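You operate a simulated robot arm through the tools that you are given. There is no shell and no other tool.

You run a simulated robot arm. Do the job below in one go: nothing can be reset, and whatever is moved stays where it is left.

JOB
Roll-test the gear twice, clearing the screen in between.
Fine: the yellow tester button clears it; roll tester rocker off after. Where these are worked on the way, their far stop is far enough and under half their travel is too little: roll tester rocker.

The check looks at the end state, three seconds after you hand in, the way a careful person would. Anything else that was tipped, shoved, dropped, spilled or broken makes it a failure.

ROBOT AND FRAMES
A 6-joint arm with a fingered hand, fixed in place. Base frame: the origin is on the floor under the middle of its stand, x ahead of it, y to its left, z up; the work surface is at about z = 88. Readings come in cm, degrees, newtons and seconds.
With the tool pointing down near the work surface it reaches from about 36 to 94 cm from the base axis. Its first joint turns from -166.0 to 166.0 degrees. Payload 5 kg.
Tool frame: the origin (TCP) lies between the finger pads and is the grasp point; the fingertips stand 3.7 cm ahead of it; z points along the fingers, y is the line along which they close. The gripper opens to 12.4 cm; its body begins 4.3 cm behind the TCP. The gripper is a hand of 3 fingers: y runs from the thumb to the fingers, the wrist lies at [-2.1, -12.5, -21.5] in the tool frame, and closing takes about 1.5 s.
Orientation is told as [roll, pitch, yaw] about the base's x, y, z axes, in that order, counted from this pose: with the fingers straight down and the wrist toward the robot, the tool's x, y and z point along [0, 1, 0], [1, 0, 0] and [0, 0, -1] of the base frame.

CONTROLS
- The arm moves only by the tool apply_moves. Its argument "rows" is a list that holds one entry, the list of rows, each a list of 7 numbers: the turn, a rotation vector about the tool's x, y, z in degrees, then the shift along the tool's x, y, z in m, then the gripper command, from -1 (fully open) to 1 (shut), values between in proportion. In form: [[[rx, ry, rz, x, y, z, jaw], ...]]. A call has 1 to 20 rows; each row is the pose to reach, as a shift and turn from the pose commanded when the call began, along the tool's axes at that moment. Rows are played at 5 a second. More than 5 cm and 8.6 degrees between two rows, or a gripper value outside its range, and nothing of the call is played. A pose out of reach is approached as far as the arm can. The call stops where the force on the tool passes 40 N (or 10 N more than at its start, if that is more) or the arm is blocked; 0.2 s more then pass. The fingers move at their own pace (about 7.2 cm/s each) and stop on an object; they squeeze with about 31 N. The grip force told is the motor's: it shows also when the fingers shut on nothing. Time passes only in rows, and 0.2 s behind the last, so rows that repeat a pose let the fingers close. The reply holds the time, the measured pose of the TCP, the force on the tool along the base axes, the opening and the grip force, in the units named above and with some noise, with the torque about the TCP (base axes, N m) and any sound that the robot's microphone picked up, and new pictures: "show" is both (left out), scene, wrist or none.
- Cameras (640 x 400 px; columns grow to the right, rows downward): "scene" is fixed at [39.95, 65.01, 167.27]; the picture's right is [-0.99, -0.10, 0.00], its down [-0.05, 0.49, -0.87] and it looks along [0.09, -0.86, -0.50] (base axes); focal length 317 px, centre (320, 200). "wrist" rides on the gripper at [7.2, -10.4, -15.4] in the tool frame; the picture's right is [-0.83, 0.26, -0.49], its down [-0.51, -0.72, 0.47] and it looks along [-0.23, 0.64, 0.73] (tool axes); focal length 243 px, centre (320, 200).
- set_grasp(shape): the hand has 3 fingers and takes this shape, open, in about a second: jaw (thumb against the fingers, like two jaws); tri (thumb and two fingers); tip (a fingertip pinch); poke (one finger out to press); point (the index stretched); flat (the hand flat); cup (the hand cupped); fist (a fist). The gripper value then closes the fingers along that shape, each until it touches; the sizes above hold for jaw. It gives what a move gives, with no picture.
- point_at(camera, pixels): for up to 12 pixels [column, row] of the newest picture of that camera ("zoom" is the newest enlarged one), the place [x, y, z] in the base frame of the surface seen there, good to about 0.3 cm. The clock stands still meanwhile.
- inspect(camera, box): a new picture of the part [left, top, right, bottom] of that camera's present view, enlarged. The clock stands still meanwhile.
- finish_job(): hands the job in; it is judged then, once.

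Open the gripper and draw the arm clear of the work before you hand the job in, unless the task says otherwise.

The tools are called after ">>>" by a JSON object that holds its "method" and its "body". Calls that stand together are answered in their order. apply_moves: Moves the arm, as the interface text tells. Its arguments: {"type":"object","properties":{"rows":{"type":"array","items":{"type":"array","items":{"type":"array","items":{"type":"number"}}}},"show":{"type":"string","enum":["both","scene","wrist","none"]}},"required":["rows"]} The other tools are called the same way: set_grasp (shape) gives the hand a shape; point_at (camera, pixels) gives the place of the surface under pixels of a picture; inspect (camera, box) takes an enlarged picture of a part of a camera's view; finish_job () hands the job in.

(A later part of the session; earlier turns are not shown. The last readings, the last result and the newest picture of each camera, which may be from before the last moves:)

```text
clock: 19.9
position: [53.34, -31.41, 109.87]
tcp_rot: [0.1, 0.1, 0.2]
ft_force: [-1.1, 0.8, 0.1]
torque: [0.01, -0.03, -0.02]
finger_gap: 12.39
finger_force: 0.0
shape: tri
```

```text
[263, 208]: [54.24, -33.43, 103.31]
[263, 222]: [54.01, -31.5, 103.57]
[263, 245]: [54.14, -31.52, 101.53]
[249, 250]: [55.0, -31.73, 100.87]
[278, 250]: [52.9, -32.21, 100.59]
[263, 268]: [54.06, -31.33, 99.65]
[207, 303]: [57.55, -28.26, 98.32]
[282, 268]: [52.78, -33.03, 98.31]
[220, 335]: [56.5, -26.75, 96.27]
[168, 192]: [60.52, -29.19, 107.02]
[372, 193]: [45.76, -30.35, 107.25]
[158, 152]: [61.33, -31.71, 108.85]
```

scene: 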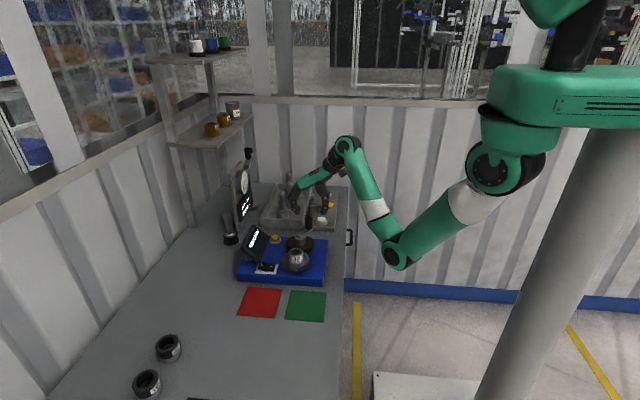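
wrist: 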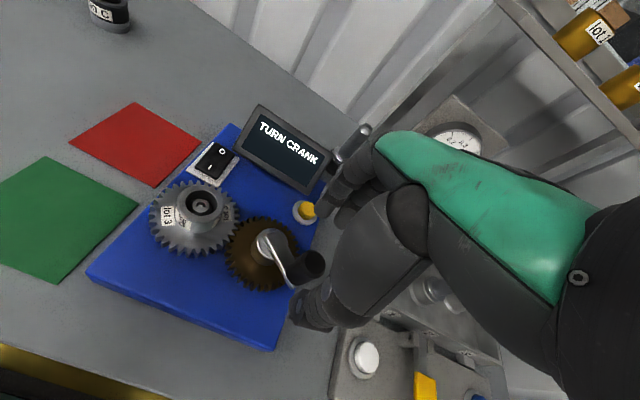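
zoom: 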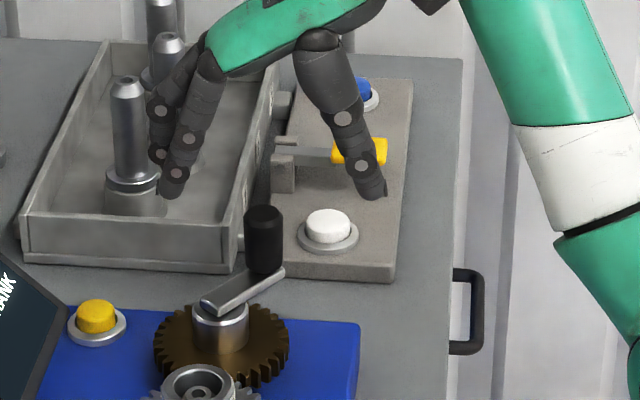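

The crank turned a bit further by itself on release (knob now ≈[54.0,-32.6], angle ≈54° on), so it turns easily this way; the forces came from the squeeze. I centre the tri shape over the knob, descend, and close loosely.

>>> {"method": "apply_moves", "body": {"rows": [[[0, 0, 0, -0.011, 0.0067, 0, -0.2], [0, 0, 0, -0.011, 0.0067, 0, -0.2], [0, 0, 0, -0.011, 0.0067, 0.02, -0.2], [0, 0, 0, -0.011, 0.0067, 0.04, -0.2], [0, 0, 0, -0.011, 0.0067, 0.055, -0.2], [0, 0, 0, -0.011, 0.0067, 0.065, -0.2], [0, 0, 0, -0.011, 0.0067, 0.065, 0.2], [0, 0, 0, -0.011, 0.0067, 0.065, 0.45], [0, 0, 0, -0.011, 0.0067, 0.065, 0.5], [0, 0, 0, -0.011, 0.0067, 0.065, 0.5]]], "show": "both"}}

>>> {"method": "inspect", "body": {"camera": "wrist", "box": [220, 160, 420, 340]}}

>>> {"method": "inspect", "body": {"camera": "scene", "box": [285, 190, 345, 250]}}

```text
clock: 22.1
position: [53.94, -32.71, 103.35]
tcp_rot: [0.1, 0.2, 0.3]
ft_force: [0.0, -0.2, 0.7]
torque: [0.0, 0.01, 0.01]
finger_gap: 3.12
finger_force: 0.0
shape: tri
```

scene: 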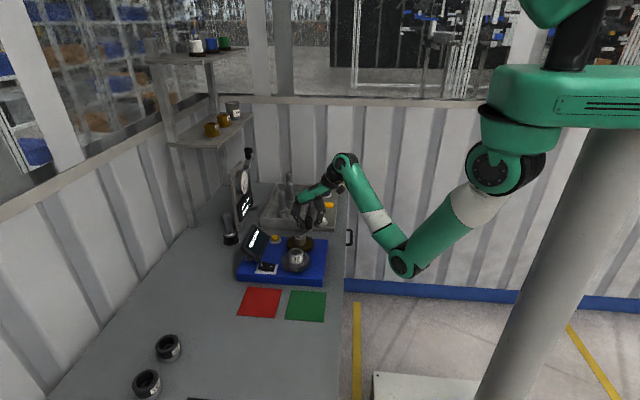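
wrist: 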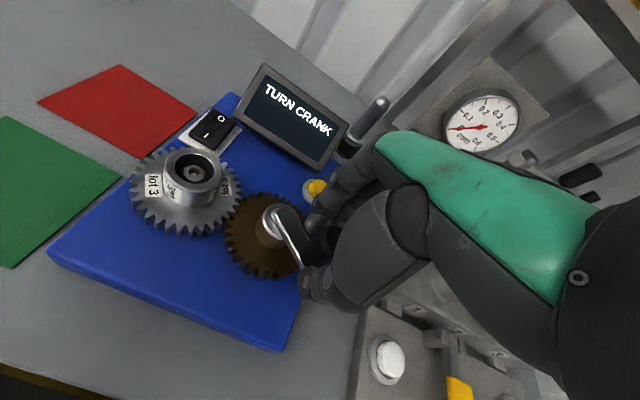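

```text
2.22 times, centred on (320, 250) of wrist
```

zoom: 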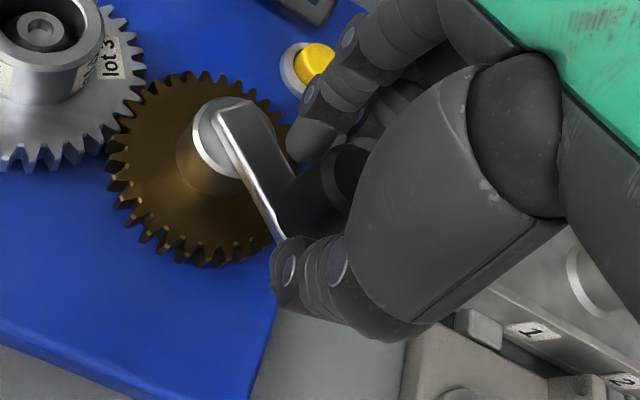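

```text
6.67 times, centred on (315, 220) of scene
```

zoom: 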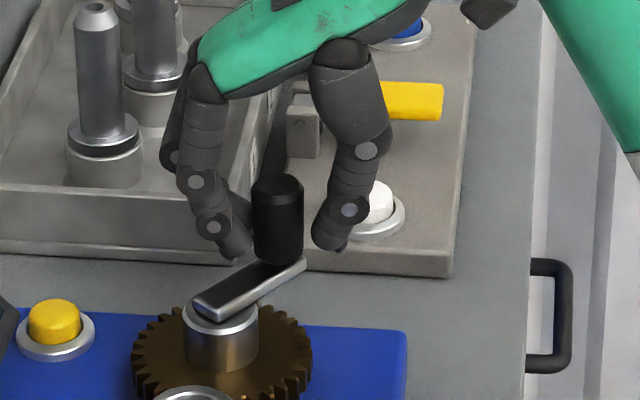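

The gap is 3.1 cm around the knob without contact. I close a bit more to about 2.2 cm and check forces.

>>> {"method": "apply_moves", "body": {"rows": [[[0, 0, 0, 0, 0, 0, 0.58], [0, 0, 0, 0, 0, 0, 0.62], [0, 0, 0, 0, 0, 0, 0.64], [0, 0, 0, 0, 0, 0, 0.64]]], "show": "none"}}

>>> {"method": "inspect", "body": {"camera": "scene", "box": [285, 190, 345, 250]}}

>>> {"method": "point_at", "body": {"camera": "zoom", "pixels": [[277, 180], [277, 200], [277, 230], [262, 225], [295, 225], [235, 245], [330, 235], [200, 305], [303, 262]]}}

```text
clock: 23.1
position: [53.93, -32.61, 103.45]
tcp_rot: [0.0, 0.1, 0.3]
ft_force: [1.3, -0.3, 0.5]
torque: [0.02, -0.01, -0.01]
finger_gap: 2.32
finger_force: 0.1
shape: tri
```

```text
6.67 times, centred on (315, 220) of scene
```

zoom: 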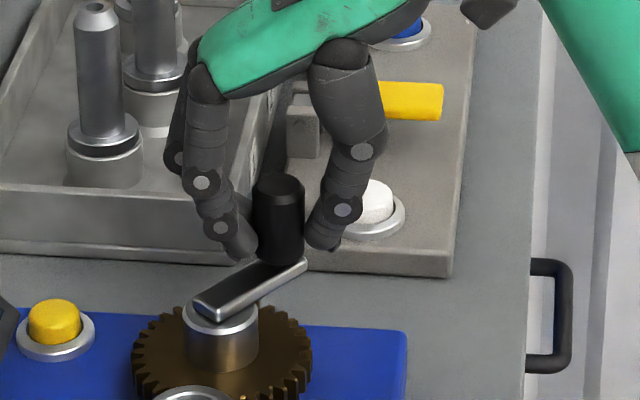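

```text
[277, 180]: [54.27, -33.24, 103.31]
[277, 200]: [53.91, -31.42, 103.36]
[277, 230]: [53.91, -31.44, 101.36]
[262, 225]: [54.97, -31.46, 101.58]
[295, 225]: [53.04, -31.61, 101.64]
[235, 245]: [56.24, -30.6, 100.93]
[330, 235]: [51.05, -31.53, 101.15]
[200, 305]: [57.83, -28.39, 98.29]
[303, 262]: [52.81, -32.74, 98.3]
```

The fingers now cage the knob loosely (gap 2.3 cm, no squeeze). I continue the circle counterclockwise to about 94° with small steps.

>>> {"method": "apply_moves", "body": {"rows": [[[0, 0, 0, -0.0035, 0.0055, 0, 0.65], [0, 0, 0, -0.0062, 0.0115, 0, 0.65], [0, 0, 0, -0.008, 0.0178, 0, 0.65], [0, 0, 0, -0.0089, 0.0243, 0, 0.65], [0, 0, 0, -0.0089, 0.0309, 0, 0.65]]], "show": "wrist"}}

>>> {"method": "inspect", "body": {"camera": "scene", "box": [260, 190, 340, 270]}}

```text
clock: 24.3
position: [57.1, -33.58, 103.34]
tcp_rot: [0.1, 0.1, 0.3]
ft_force: [-1.9, -4.7, -0.5]
torque: [-0.13, 0.07, 0.04]
finger_gap: 2.19
finger_force: 0.1
shape: tri
```

wrist: 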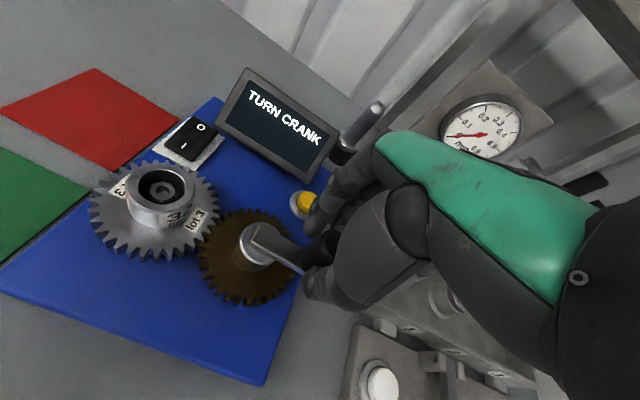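

```text
5.00 times, centred on (300, 230) of scene
```

zoom: 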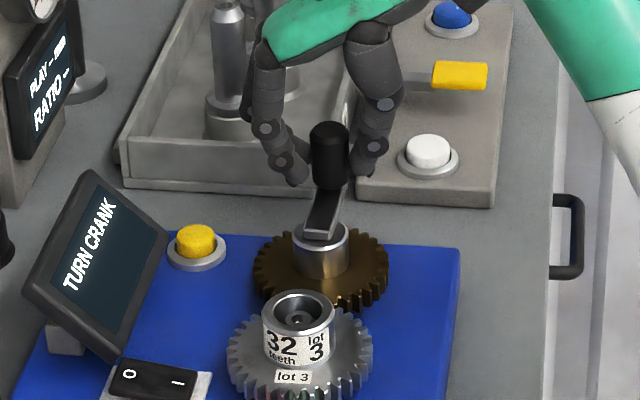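

The crank follows the loose cage with only ~5 N. I go on from 94° to about 182°.

>>> {"method": "apply_moves", "body": {"rows": [[[0, 0, 0, 0.0009, 0.0065, 0, 0.65], [0, 0, 0, 0.0027, 0.0128, 0, 0.65], [0, 0, 0, 0.0054, 0.0188, 0, 0.65], [0, 0, 0, 0.0089, 0.0243, 0, 0.65], [0, 0, 0, 0.0131, 0.0294, 0, 0.65], [0, 0, 0, 0.018, 0.0337, 0, 0.65], [0, 0, 0, 0.0234, 0.0374, 0, 0.65], [0, 0, 0, 0.0293, 0.0403, 0, 0.65], [0, 0, 0, 0.0355, 0.0423, 0, 0.65], [0, 0, 0, 0.042, 0.0434, 0, 0.65], [0, 0, 0, 0.0485, 0.0437, 0, 0.65]]], "show": "wrist"}}

>>> {"method": "inspect", "body": {"camera": "scene", "box": [250, 190, 340, 270]}}

```text
clock: 26.7
position: [61.41, -28.61, 103.47]
tcp_rot: [0.2, 0.1, 0.2]
ft_force: [-0.5, 0.2, -0.2]
torque: [0.02, 0.0, -0.02]
finger_gap: 2.2
finger_force: 0.1
shape: tri
```

wrist: 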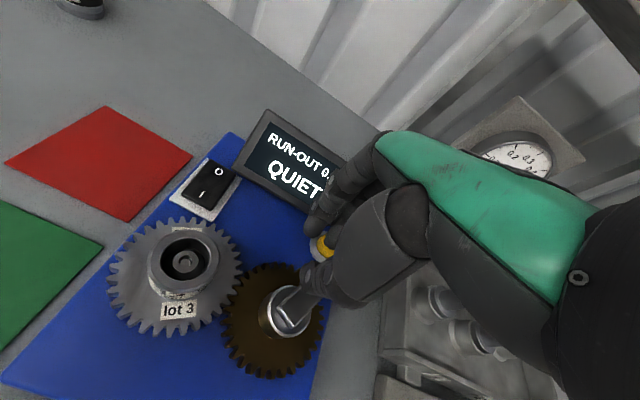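

```text
5.00 times, centred on (295, 230) of scene
```

zoom: 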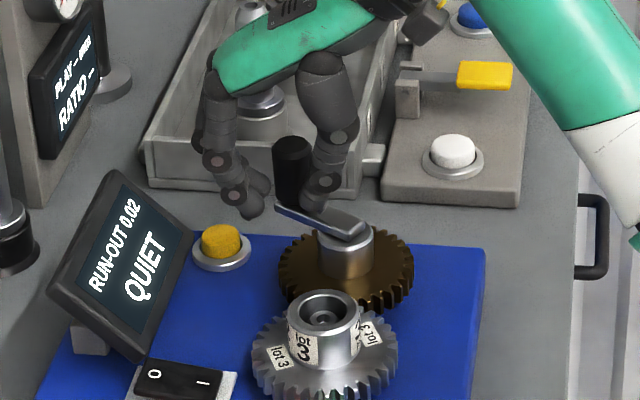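

The screen now reads "RUN-OUT 0.02 / QUIET" — the first roll test is done. I open, lift off the knob, and measure where the crank is left.

>>> {"method": "apply_moves", "body": {"rows": [[[0, 0, 0, 0, 0, 0, 0.4], [0, 0, 0, 0, 0, 0, 0.1], [0, 0, 0, 0, 0, 0, -0.2], [0, 0, 0, 0, 0, -0.02, -0.2], [0, 0, 0, 0, 0, -0.05, -0.2], [0, 0, 0, 0, 0, -0.09, -0.2], [0, 0, 0, 0, 0, -0.11, -0.2], [0, 0, 0, 0, 0, -0.11, -0.2]]], "show": "both"}}

>>> {"method": "inspect", "body": {"camera": "scene", "box": [240, 190, 330, 280]}}

>>> {"method": "point_at", "body": {"camera": "scene", "pixels": [[275, 238], [275, 241], [290, 219], [290, 223], [290, 228]]}}

```text
clock: 28.5
position: [61.55, -28.69, 114.44]
tcp_rot: [0.1, 0.1, 0.2]
ft_force: [-0.4, -0.1, -0.2]
torque: [-0.04, -0.03, 0.0]
finger_gap: 7.41
finger_force: 0.1
shape: tri
```

scene: 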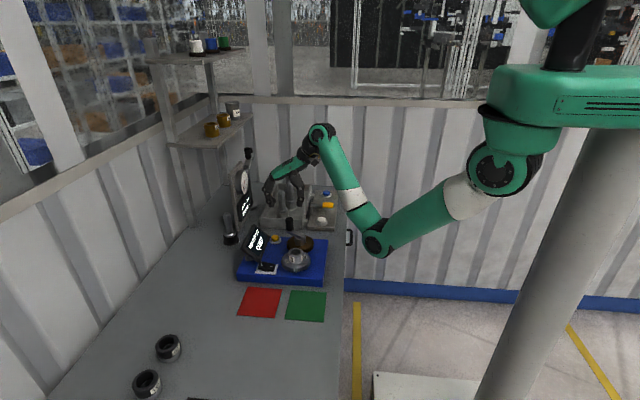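
wrist: 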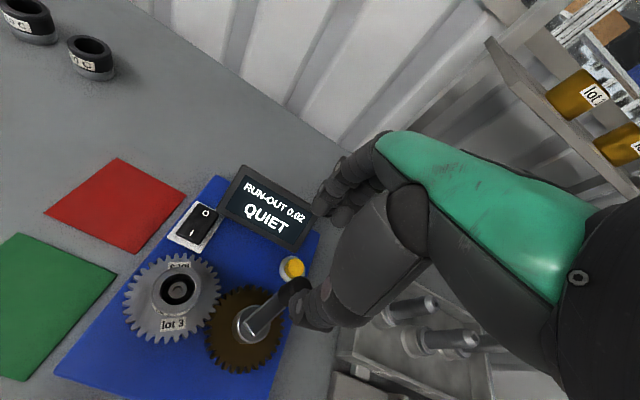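

```text
4.44 times, centred on (285, 235) of scene
```

zoom: 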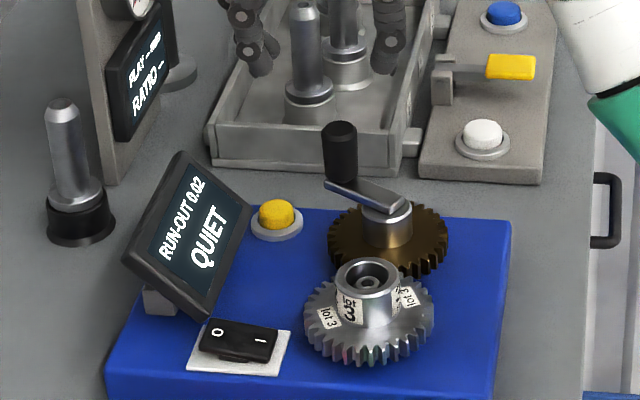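

```text
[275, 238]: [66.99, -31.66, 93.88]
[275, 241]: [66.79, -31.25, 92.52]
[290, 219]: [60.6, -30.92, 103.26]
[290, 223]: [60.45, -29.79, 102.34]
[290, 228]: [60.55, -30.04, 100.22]
```

First test reading stands; the crank is at about 150° with the knob at [60.6,-31.1]. I switch to poke and, with the hand yawed 30° so the thumb stays away from the knob, move over the yellow button ([67.2,-32.4], top z 94).

>>> {"method": "set_grasp", "body": {"shape": "poke"}}

>>> {"method": "apply_moves", "body": {"rows": [[[0, 0, -8, -0.0125, 0.016, 0, -1], [0, 0, -16, -0.025, 0.032, 0, -1], [0, 0, -24, -0.0375, 0.048, 0, -1], [0, 0, -30, -0.05, 0.064, 0, -1], [0, 0, -30, -0.05, 0.064, 0.03, -1], [0, 0, -30, -0.05, 0.064, 0.06, -1], [0, 0, -30, -0.05, 0.064, 0.09, -1], [0, 0, -30, -0.05, 0.064, 0.09, -1]]], "show": "both"}}

>>> {"method": "inspect", "body": {"camera": "scene", "box": [240, 190, 330, 280]}}

```text
clock: 29.4
position: [61.51, -28.48, 114.43]
tcp_rot: [0.1, 0.2, 0.2]
ft_force: [1.1, 0.4, -0.1]
torque: [0.02, 0.03, 0.01]
finger_gap: 0.03
finger_force: 0.0
shape: poke
```

```text
clock: 31.2
position: [67.83, -33.65, 105.39]
tcp_rot: [0.1, -0.1, 30.1]
ft_force: [0.1, 0.7, 0.2]
torque: [-0.04, -0.01, -0.02]
finger_gap: 0.01
finger_force: 0.2
shape: poke
```

scene: 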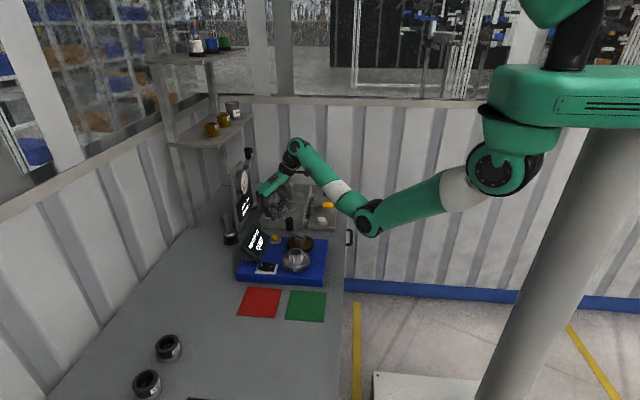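
wrist: 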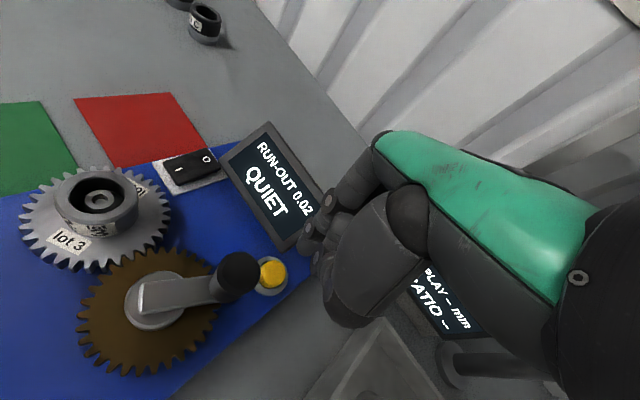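

```text
4.44 times, centred on (285, 235) of scene
```

zoom: 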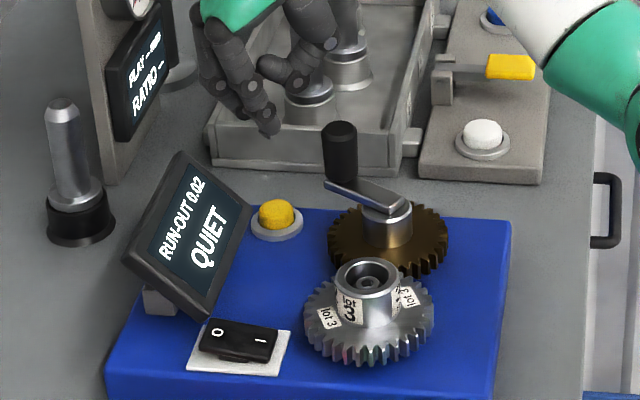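

The fingertip is at zoom (270,128) over the button's area; I measure tip and button together.

>>> {"method": "point_at", "body": {"camera": "zoom", "pixels": [[270, 131], [268, 120], [262, 95], [277, 203], [277, 212], [263, 215], [291, 215], [282, 70], [240, 85], [340, 130]]}}

```text
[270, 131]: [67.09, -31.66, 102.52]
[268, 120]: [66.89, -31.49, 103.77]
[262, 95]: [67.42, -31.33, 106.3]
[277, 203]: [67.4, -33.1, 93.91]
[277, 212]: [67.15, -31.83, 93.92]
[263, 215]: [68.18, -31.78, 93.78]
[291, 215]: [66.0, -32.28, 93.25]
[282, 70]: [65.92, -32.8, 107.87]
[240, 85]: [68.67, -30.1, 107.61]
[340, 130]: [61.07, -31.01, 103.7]
```

Tip centre ≈[67.0,-32.3,102.1], button centre ≈[67.2,-32.5,93.9]. I shift slightly and press down in small steps.

>>> {"method": "apply_moves", "body": {"rows": [[[0, 0, 0, -0.0027, 0.0007, 0.02, -1], [0, 0, 0, -0.0027, 0.0007, 0.04, -1], [0, 0, 0, -0.0027, 0.0007, 0.06, -1], [0, 0, 0, -0.0027, 0.0007, 0.073, -1], [0, 0, 0, -0.0027, 0.0007, 0.077, -1], [0, 0, 0, -0.0027, 0.0007, 0.08, -1], [0, 0, 0, -0.0027, 0.0007, 0.083, -1], [0, 0, 0, -0.0027, 0.0007, 0.086, -1], [0, 0, 0, -0.0027, 0.0007, 0.089, -1]]], "show": "both"}}

>>> {"method": "inspect", "body": {"camera": "scene", "box": [240, 190, 330, 280]}}

```text
clock: 33.3
position: [68.41, -33.87, 97.32]
tcp_rot: [-0.5, -0.6, 30.2]
ft_force: [0.6, 0.0, 17.2]
torque: [0.15, -0.02, 0.04]
finger_gap: 0.0
finger_force: 0.1
shape: poke
heard: click
stopped in row 9: the force on the tool passed its limit at 41 N (the readings are from after the stop); the commanded pose is now the measured one
```

scene: 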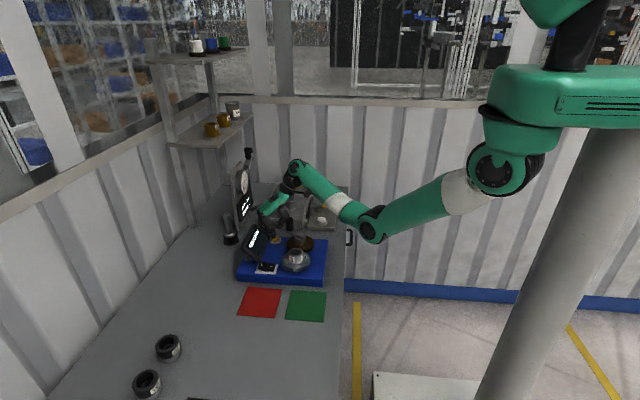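
wrist: 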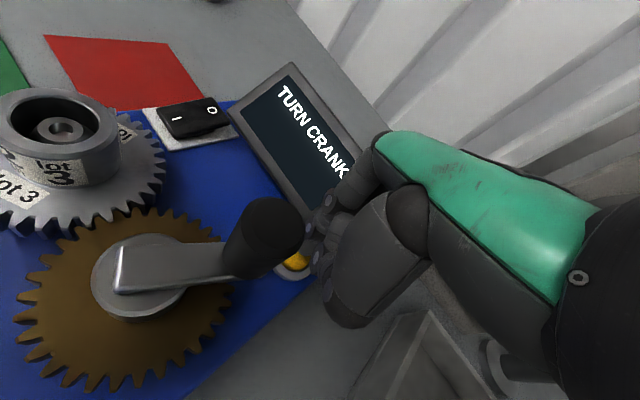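

```text
4.44 times, centred on (285, 235) of scene
```

zoom: 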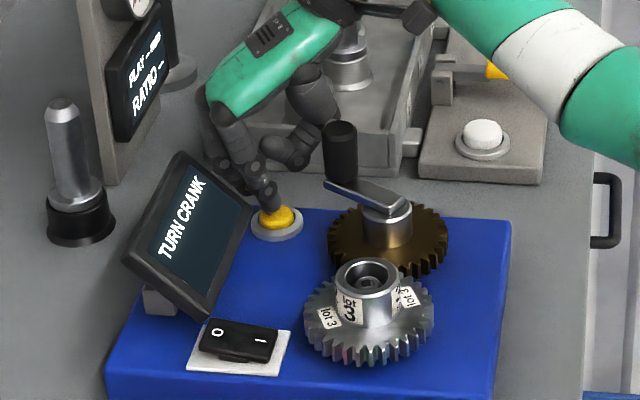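

There was a click and the screen is cleared to "TURN CRANK". I lift straight up from the button.

>>> {"method": "apply_moves", "body": {"rows": [[[0, 0, 0, 0, 0, -0.01, -1], [0, 0, 0, 0, 0, -0.04, -1], [0, 0, 0, 0, 0, -0.08, -1], [0, 0, 0, 0, 0, -0.12, -1], [0, 0, 0, 0, 0, -0.16, -1], [0, 0, 0, 0, 0, -0.16, -1]]], "show": "wrist"}}

>>> {"method": "set_grasp", "body": {"shape": "tri"}}

>>> {"method": "inspect", "body": {"camera": "scene", "box": [240, 190, 330, 280]}}

>>> {"method": "point_at", "body": {"camera": "zoom", "pixels": [[340, 123], [340, 131], [340, 150], [340, 172], [326, 155], [354, 155], [388, 215], [388, 240], [330, 184], [403, 208]]}}

```text
clock: 34.7
position: [68.18, -33.9, 112.83]
tcp_rot: [-0.2, -0.2, 30.2]
ft_force: [0.9, -0.1, 1.1]
torque: [0.0, -0.04, 0.02]
finger_gap: 0.0
finger_force: 0.0
shape: poke
```

wrist: 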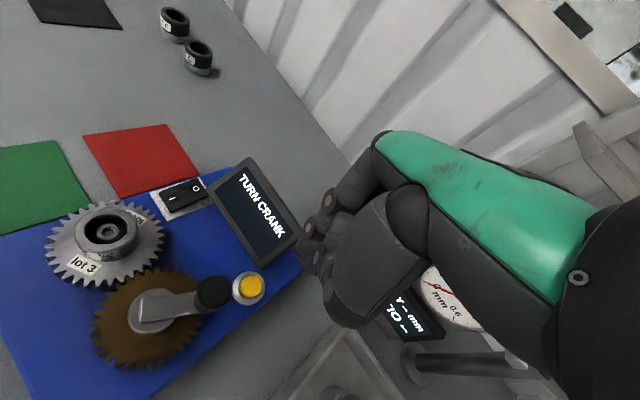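

```text
clock: 35.6
position: [68.13, -33.89, 112.94]
tcp_rot: [0.0, -0.4, 30.2]
ft_force: [0.7, 0.1, 0.5]
torque: [-0.05, 0.0, -0.01]
finger_gap: 12.36
finger_force: 0.1
shape: tri
```

```text
4.44 times, centred on (285, 235) of scene
```

zoom: 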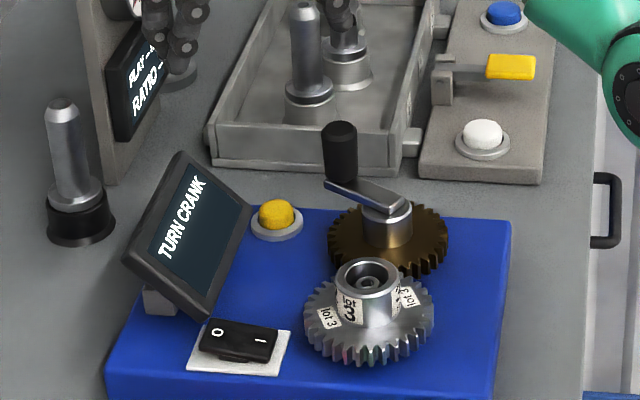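

```text
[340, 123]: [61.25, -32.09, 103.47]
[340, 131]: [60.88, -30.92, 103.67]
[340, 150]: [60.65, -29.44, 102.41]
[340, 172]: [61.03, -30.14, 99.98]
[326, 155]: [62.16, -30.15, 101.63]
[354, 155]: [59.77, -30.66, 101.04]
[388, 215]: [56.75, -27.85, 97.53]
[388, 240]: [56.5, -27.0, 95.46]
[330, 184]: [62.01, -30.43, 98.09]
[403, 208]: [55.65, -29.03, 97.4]
```

The knob is at [60.9,-31.1] (crank ≈151°). I move over it with the hand yawed to 60° so the thumb sits behind the knob in the turning direction.

>>> {"method": "apply_moves", "body": {"rows": [[[0, 0, -7.5, 0.0152, -0.0122, 0, -0.2], [0, 0, -15, 0.0304, -0.0243, 0, -0.2], [0, 0, -22.5, 0.0455, -0.0365, 0, -0.2], [0, 0, -30, 0.0607, -0.0486, 0, -0.2], [0, 0, -30, 0.0607, -0.0486, 0.015, -0.2], [0, 0, -30, 0.0607, -0.0486, 0.03, -0.2], [0, 0, -30, 0.0607, -0.0486, 0.03, -0.2]]], "show": "both"}}

>>> {"method": "inspect", "body": {"camera": "scene", "box": [250, 180, 330, 260]}}

>>> {"method": "inspect", "body": {"camera": "wrist", "box": [180, 160, 420, 360]}}

```text
clock: 37.2
position: [65.09, -32.05, 106.73]
tcp_rot: [-0.3, -0.2, 60.3]
ft_force: [0.8, 0.1, 0.0]
torque: [-0.02, 0.02, 0.0]
finger_gap: 7.5
finger_force: 0.1
shape: tri
out of reach, approached as far as the arm can: row 2, 3, 4, 5, 6, 7
```

scene: 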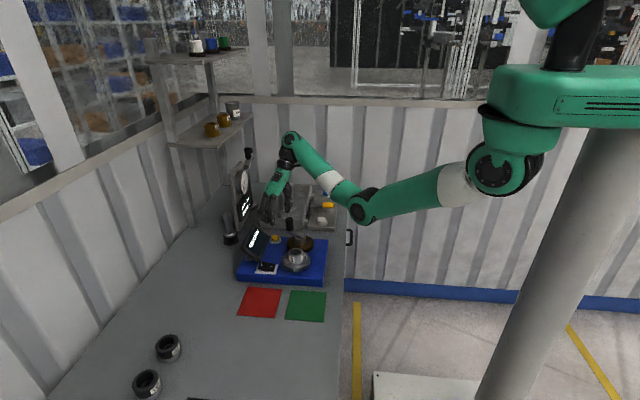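
wrist: 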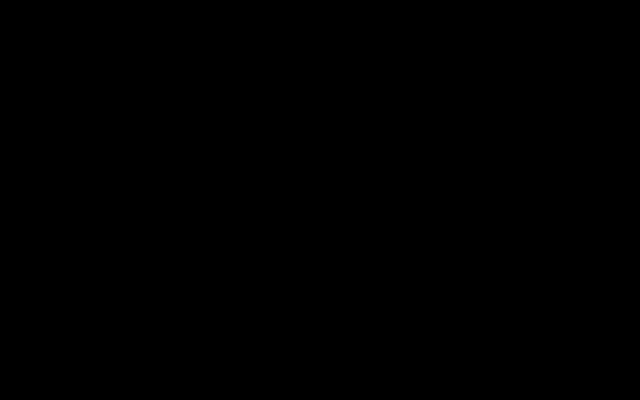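

```text
5.00 times, centred on (290, 220) of scene
```

zoom: 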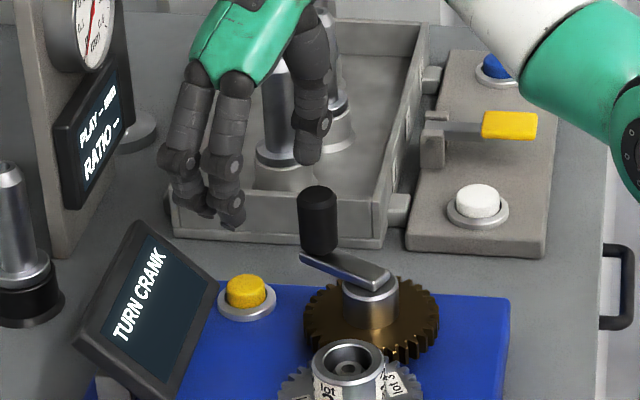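

```text
2.00 times, centred on (300, 260) of wrist
```

zoom: 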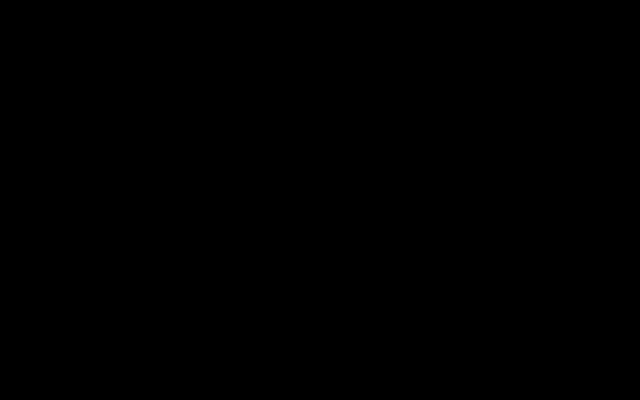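

Yaw +60° is out of the arm's reach (and the wrist camera dips into the forearm), so I go back up the way I came and un-rotate; I'll use a negative yaw instead.

>>> {"method": "apply_moves", "body": {"rows": [[[0, 0, 5, -0.006, 0, -0.015, -0.2], [0, 0, 12, -0.013, 0, -0.03, -0.2], [0, 0, 20, -0.021, 0, -0.045, -0.2], [0, 0, 28, -0.029, 0, -0.06, -0.2], [0, 0, 30, -0.0357, -0.0009, -0.065, -0.2], [0, 0, 30, -0.0357, -0.0009, -0.065, -0.2]]], "show": "both"}}

```text
clock: 38.6
position: [68.33, -33.83, 113.23]
tcp_rot: [-0.2, -0.5, 30.2]
ft_force: [0.8, 0.5, -0.3]
torque: [0.0, 0.02, 0.01]
finger_gap: 7.49
finger_force: 0.1
shape: tri
```

scene: 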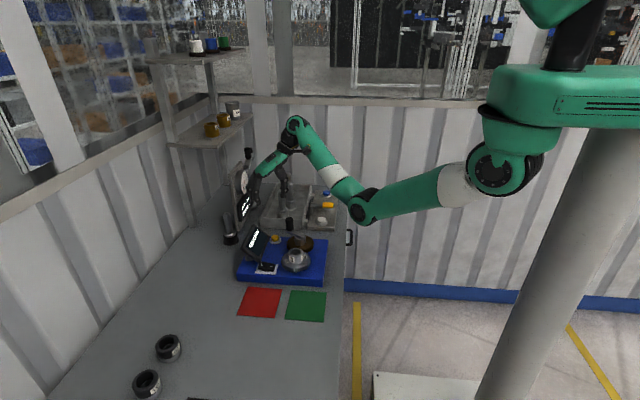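
wrist: 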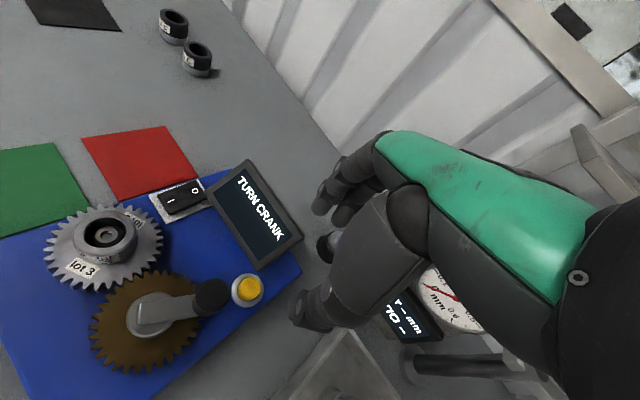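

Back at [68.3,-33.8,113.2], yaw 30. Now I rotate to yaw -75° (thumb toward +y, fingers behind the knob in turning direction) while moving over the knob at height.

>>> {"method": "apply_moves", "body": {"rows": [[[0, 0, 8, 0.0047, -0.0038, 0, -0.2], [0, 0, 16, 0.0094, -0.0077, 0, -0.2], [0, 0, 24, 0.0141, -0.0115, 0, -0.2], [0, 0, 32, 0.0188, -0.0154, 0, -0.2], [0, 0, 40, 0.0235, -0.0192, 0, -0.2], [0, 0, 48, 0.0282, -0.0231, 0, -0.2], [0, 0, 56, 0.0328, -0.0269, 0, -0.2], [0, 0, 64, 0.0375, -0.0308, 0, -0.2], [0, 0, 72, 0.0422, -0.0346, 0, -0.2], [0, 0, 80, 0.0469, -0.0385, 0, -0.2], [0, 0, 88, 0.0516, -0.0423, 0, -0.2], [0, 0, 96, 0.0563, -0.0462, 0, -0.2], [0, 0, 104, 0.061, -0.05, 0, -0.2], [0, 0, 105, 0.061, -0.05, 0, -0.2], [0, 0, 105, 0.061, -0.05, 0, -0.2]]], "show": "both"}}

>>> {"method": "inspect", "body": {"camera": "scene", "box": [240, 170, 340, 270]}}

```text
clock: 41.8
position: [60.82, -30.94, 113.11]
tcp_rot: [0.5, 0.0, -75.0]
ft_force: [0.6, 1.1, 0.0]
torque: [-0.03, 0.01, -0.01]
finger_gap: 7.47
finger_force: 0.0
shape: tri
```

scene: 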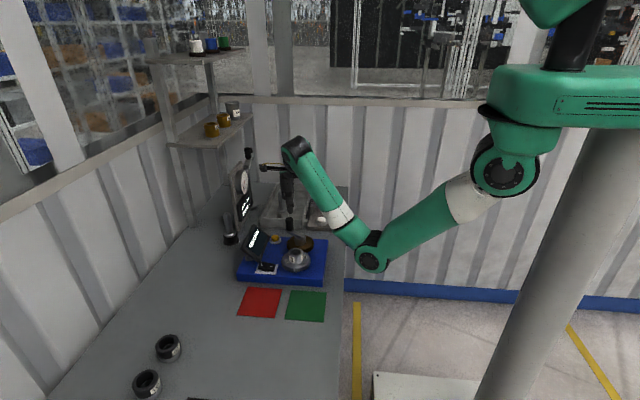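
wrist: 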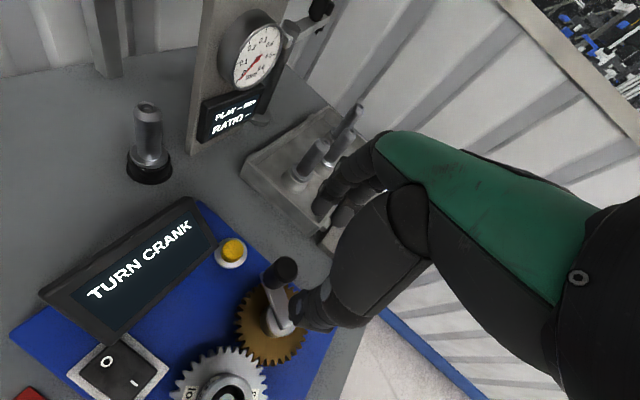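

```text
4.00 times, centred on (290, 220) of scene
```

zoom: 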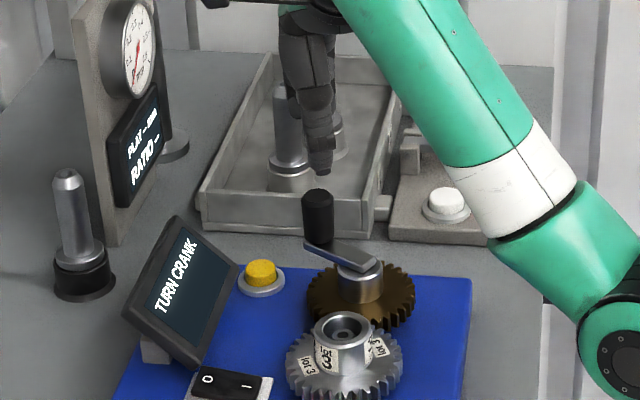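

Yaw -75° is reachable and both cameras see the work. I descend around the knob and close the loose cage.

>>> {"method": "apply_moves", "body": {"rows": [[[0, 0, 0, 0, 0.0015, 0.03, -0.2], [0, 0, 0, 0, 0.0015, 0.06, -0.2], [0, 0, 0, 0, 0.0015, 0.08, -0.2], [0, 0, 0, 0, 0.0015, 0.097, -0.2], [0, 0, 0, 0, 0.0015, 0.097, 0.1], [0, 0, 0, 0, 0.0015, 0.097, 0.4], [0, 0, 0, 0, 0.0015, 0.097, 0.6], [0, 0, 0, 0, 0.0015, 0.097, 0.64], [0, 0, 0, 0, 0.0015, 0.097, 0.64], [0, 0, 0, 0, 0.0015, 0.097, 0.64]]], "show": "both"}}

>>> {"method": "inspect", "body": {"camera": "scene", "box": [250, 190, 330, 270]}}

>>> {"method": "inspect", "body": {"camera": "wrist", "box": [200, 160, 400, 340]}}

```text
clock: 44.0
position: [60.84, -31.21, 103.38]
tcp_rot: [0.3, 0.0, -74.8]
ft_force: [-0.3, 0.3, -3.0]
torque: [-0.04, 0.05, 0.02]
finger_gap: 1.98
finger_force: 31.2
shape: tri
```

scene: 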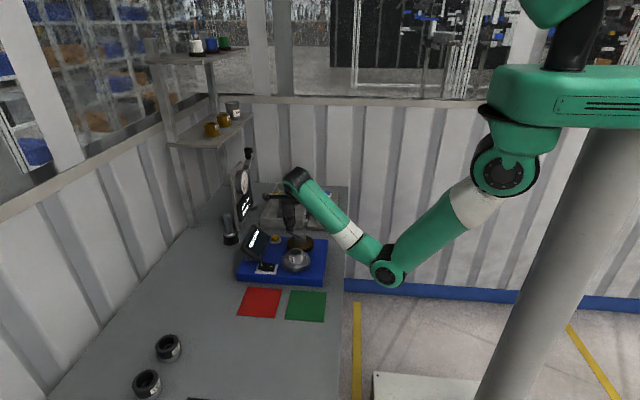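
wrist: 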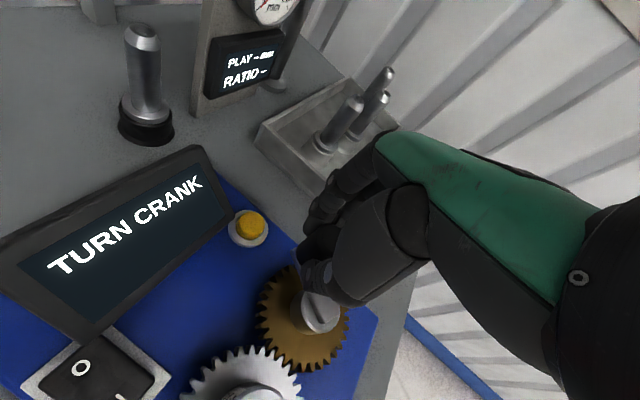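

```text
5.00 times, centred on (290, 230) of scene
```

zoom: 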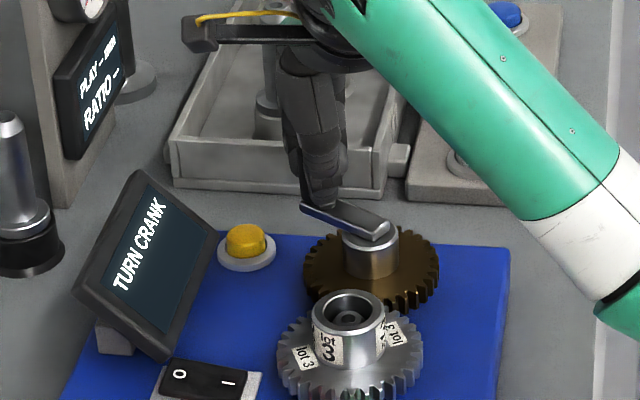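

```text
2.22 times, centred on (300, 250) of wrist
```

zoom: 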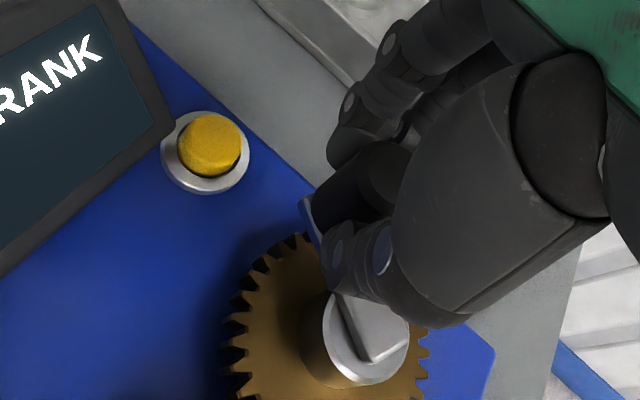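

The tri grip holds the knob centred (gap 2.0, net force only 3 N). I turn the hand together with the crank, 8° per row, first 32°.

>>> {"method": "apply_moves", "body": {"rows": [[[0, 0, -4, 0.0022, -0.0025, 0, 0.64], [0, 0, -8, 0.0044, -0.005, 0, 0.64], [0, 0, -16, 0.008, -0.0105, 0, 0.64], [0, 0, -24, 0.0108, -0.0165, 0, 0.64], [0, 0, -32, 0.0127, -0.0228, 0, 0.64]]], "show": "wrist"}}

>>> {"method": "inspect", "body": {"camera": "scene", "box": [250, 190, 330, 270]}}

```text
clock: 45.2
position: [61.35, -28.91, 103.46]
tcp_rot: [0.2, -0.3, -42.9]
ft_force: [-5.7, -19.9, -7.3]
torque: [-0.65, 0.08, -0.2]
finger_gap: 1.96
finger_force: 30.4
shape: tri
```

wrist: 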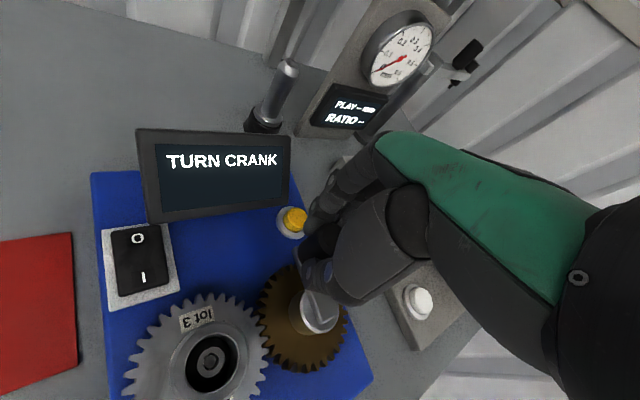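

```text
5.00 times, centred on (290, 230) of scene
```

zoom: 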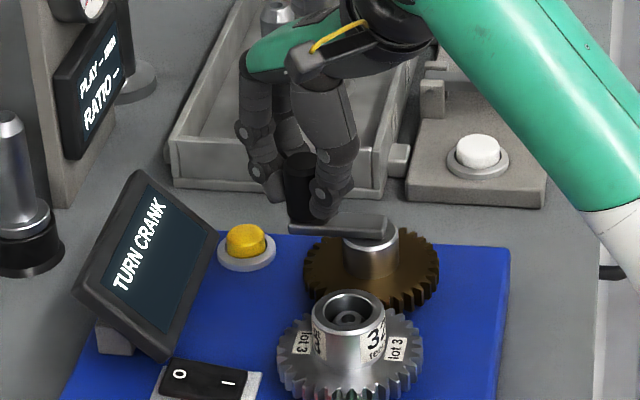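

The crank followed to about 175–180°, but the tool now feels -20 N along y. I measure the knob's place to see if the crank is still following.

>>> {"method": "point_at", "body": {"camera": "zoom", "pixels": [[298, 158], [298, 170], [298, 190], [290, 215], [292, 225], [340, 225], [385, 235], [368, 265], [328, 195]]}}

>>> {"method": "apply_moves", "body": {"rows": [[[0, 0, 0, 0, 0, 0, 0.64], [0, 0, 0, 0, 0, 0, 0.64]]], "show": "none"}}

```text
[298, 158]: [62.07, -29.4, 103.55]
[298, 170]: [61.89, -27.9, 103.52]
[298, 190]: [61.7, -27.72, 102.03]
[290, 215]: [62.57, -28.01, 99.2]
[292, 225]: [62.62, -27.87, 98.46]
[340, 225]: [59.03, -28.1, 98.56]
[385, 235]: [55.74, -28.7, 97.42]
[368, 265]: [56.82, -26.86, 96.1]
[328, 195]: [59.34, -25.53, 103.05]
```

```text
clock: 45.8
position: [61.32, -28.93, 103.26]
tcp_rot: [0.2, -0.2, -42.9]
ft_force: [-8.3, -26.3, -6.3]
torque: [-0.86, 0.14, -0.27]
finger_gap: 1.94
finger_force: 30.8
shape: tri
```

The crank is at ≈178° and pushes back 26 N steadily, which may be a stop. I try a few degrees more, gently, to learn whether it is blocked.

>>> {"method": "apply_moves", "body": {"rows": [[[0, 0, -2, 0.0006, -0.0015, 0, 0.64], [0, 0, -4, 0.001, -0.003, 0, 0.64], [0, 0, -6, 0.0012, -0.0046, 0, 0.64], [0, 0, -8, 0.0013, -0.0062, 0, 0.64]]], "show": "wrist"}}

>>> {"method": "inspect", "body": {"camera": "scene", "box": [250, 190, 330, 270]}}

```text
clock: 46.5
position: [61.24, -28.83, 103.37]
tcp_rot: [-0.1, -0.4, -38.3]
ft_force: [2.7, -17.5, -6.2]
torque: [-0.62, -0.19, -0.17]
finger_gap: 1.94
finger_force: 30.7
shape: tri
stopped in row 3: the force on the tool passed its limit at 41 N (the readings are from after the stop); the commanded pose is now the measured one
```

wrist: 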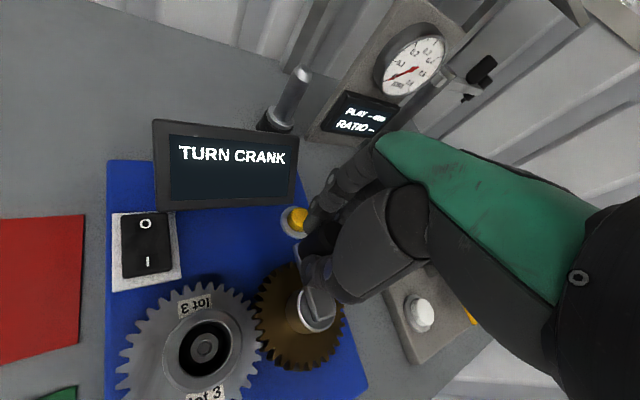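

```text
5.00 times, centred on (290, 230) of scene
```

zoom: 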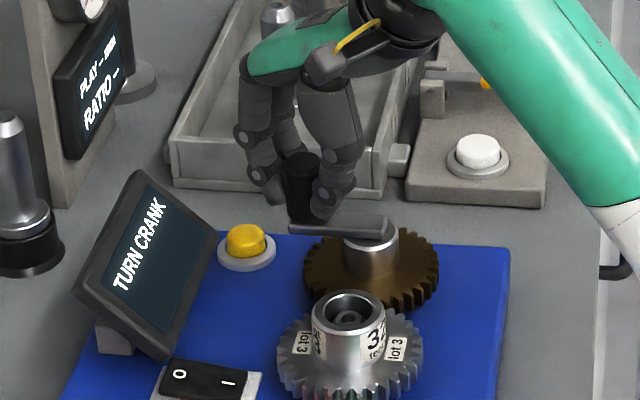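

The crank is blocked at ≈180° (range ≈0–180°), so the second test must turn it back. I turn the hand with the crank clockwise, first 40°.

>>> {"method": "apply_moves", "body": {"rows": [[[0, 0, 4, -0.0026, 0.0018, 0, 0.64], [0, 0, 8, -0.0051, 0.0035, 0, 0.64], [0, 0, 16, -0.0106, 0.0062, 0, 0.64], [0, 0, 24, -0.0165, 0.0082, 0, 0.64], [0, 0, 32, -0.0226, 0.0093, 0, 0.64], [0, 0, 40, -0.0287, 0.0095, 0, 0.64]]], "show": "wrist"}}

>>> {"method": "inspect", "body": {"camera": "scene", "box": [250, 190, 330, 270]}}

```text
clock: 47.9
position: [60.23, -31.43, 103.34]
tcp_rot: [0.2, -0.3, -78.2]
ft_force: [13.9, -13.8, -11.7]
torque: [-0.61, -0.37, 0.2]
finger_gap: 1.87
finger_force: 31.0
shape: tri
```

wrist: 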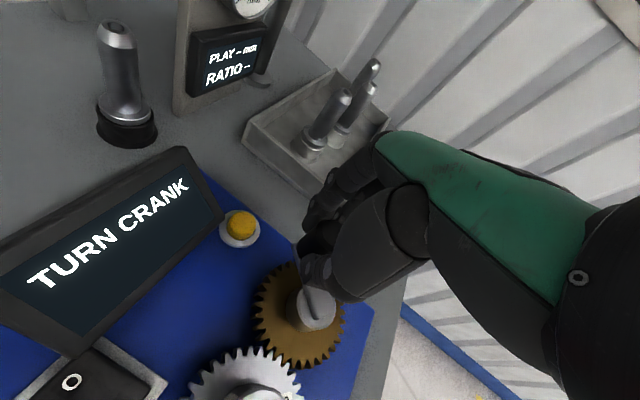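

```text
5.00 times, centred on (290, 230) of scene
```

zoom: 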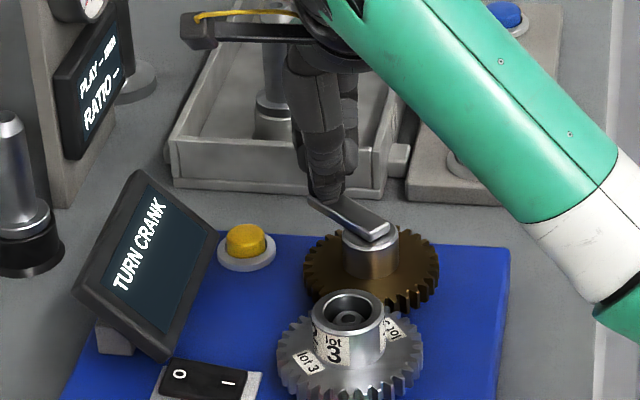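

The crank follows back to ≈140°; the remaining load is radial (≈20 N), so I widen my circle slightly and go on 24° more.

>>> {"method": "apply_moves", "body": {"rows": [[[0, 0, 4, -0.002, 0.0028, 0, 0.64], [0, 0, 8, -0.004, 0.0055, 0, 0.64], [0, 0, 16, -0.0098, 0.0083, 0, 0.64], [0, 0, 24, -0.0159, 0.0104, 0, 0.64]]], "show": "wrist"}}

>>> {"method": "inspect", "body": {"camera": "scene", "box": [250, 190, 330, 270]}}

```text
clock: 48.9
position: [58.84, -32.76, 103.34]
tcp_rot: [0.3, -0.2, -102.0]
ft_force: [2.3, -4.2, -2.3]
torque: [-0.27, 0.01, 0.02]
finger_gap: 1.91
finger_force: 31.1
shape: tri
```

wrist: 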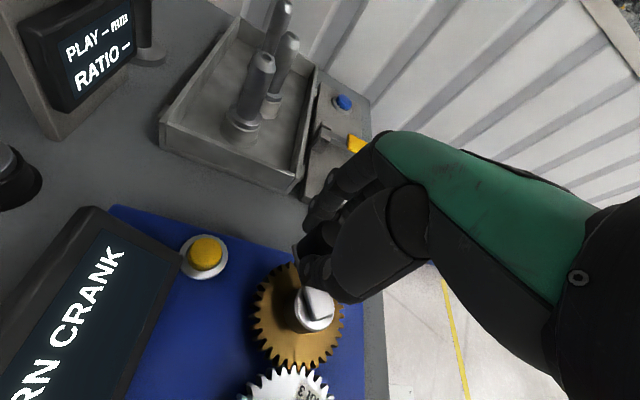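

```text
5.00 times, centred on (290, 230) of scene
```

zoom: 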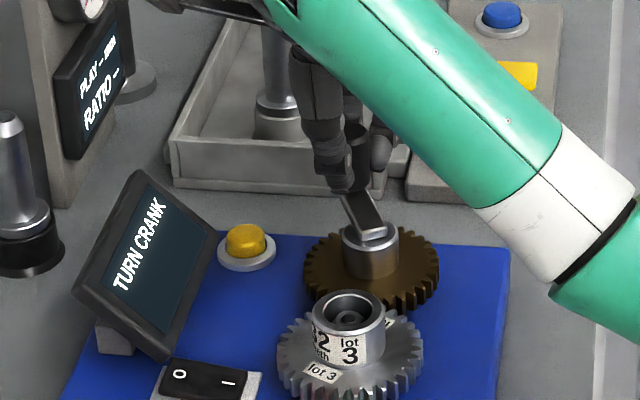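

Forces are down to 5 N with the crank at ≈115°. To keep the wrist in range I release, lift, rotate the hand back to yaw 0 and re-grip for the remaining turn.

>>> {"method": "apply_moves", "body": {"rows": [[[0, 0, 0, 0, 0, 0, 0.4], [0, 0, 0, 0, 0, 0, 0.1], [0, 0, 0, 0, 0, 0, -0.2], [0, 0, 0, 0, 0, 0, -0.2], [0, 0, 0, 0, 0, -0.03, -0.2], [0, 0, 0, 0, 0, -0.07, -0.2], [0, 0, 0, 0, 0, -0.1, -0.2], [0, 0, 0, 0, 0, -0.1, -0.2]]], "show": "both"}}

>>> {"method": "inspect", "body": {"camera": "scene", "box": [250, 190, 330, 270]}}

>>> {"method": "point_at", "body": {"camera": "zoom", "pixels": [[355, 130], [355, 140], [355, 150], [355, 165], [345, 200], [380, 235]]}}

```text
clock: 50.7
position: [60.63, -35.47, 109.46]
tcp_rot: [0.5, -0.3, -101.9]
ft_force: [0.5, 0.2, 0.2]
torque: [0.0, 0.01, 0.01]
finger_gap: 7.4
finger_force: 0.0
shape: tri
out of reach, approached as far as the arm can: row 6, 7, 8
```

scene: 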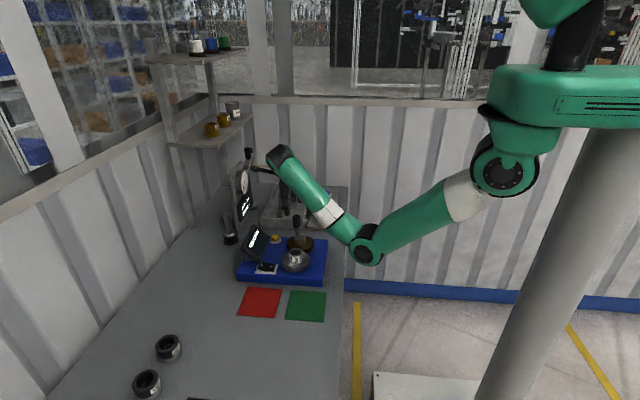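
wrist: 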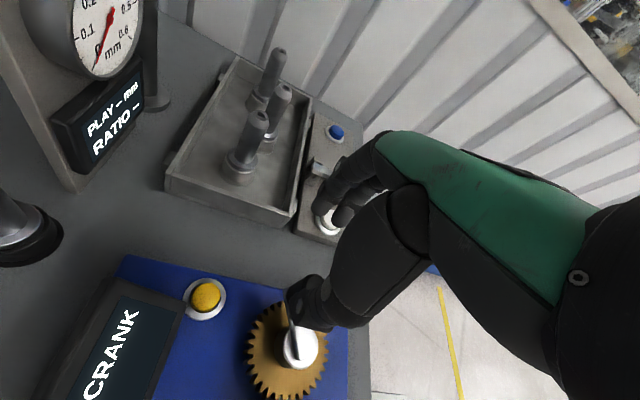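

```text
5.00 times, centred on (290, 230) of scene
```

zoom: 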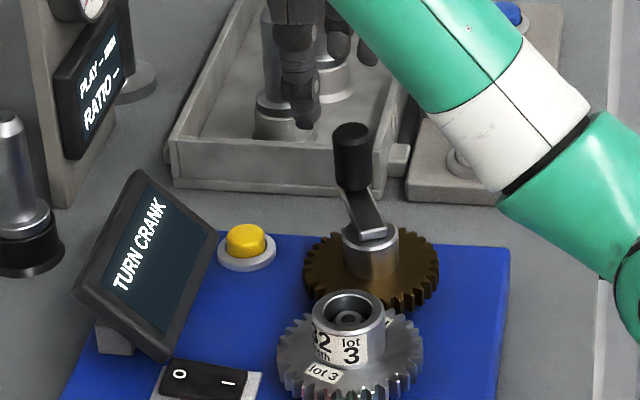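

```text
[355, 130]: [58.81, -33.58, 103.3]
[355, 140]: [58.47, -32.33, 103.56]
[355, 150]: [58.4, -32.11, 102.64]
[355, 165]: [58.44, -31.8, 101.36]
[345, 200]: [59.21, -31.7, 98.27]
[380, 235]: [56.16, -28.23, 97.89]
```

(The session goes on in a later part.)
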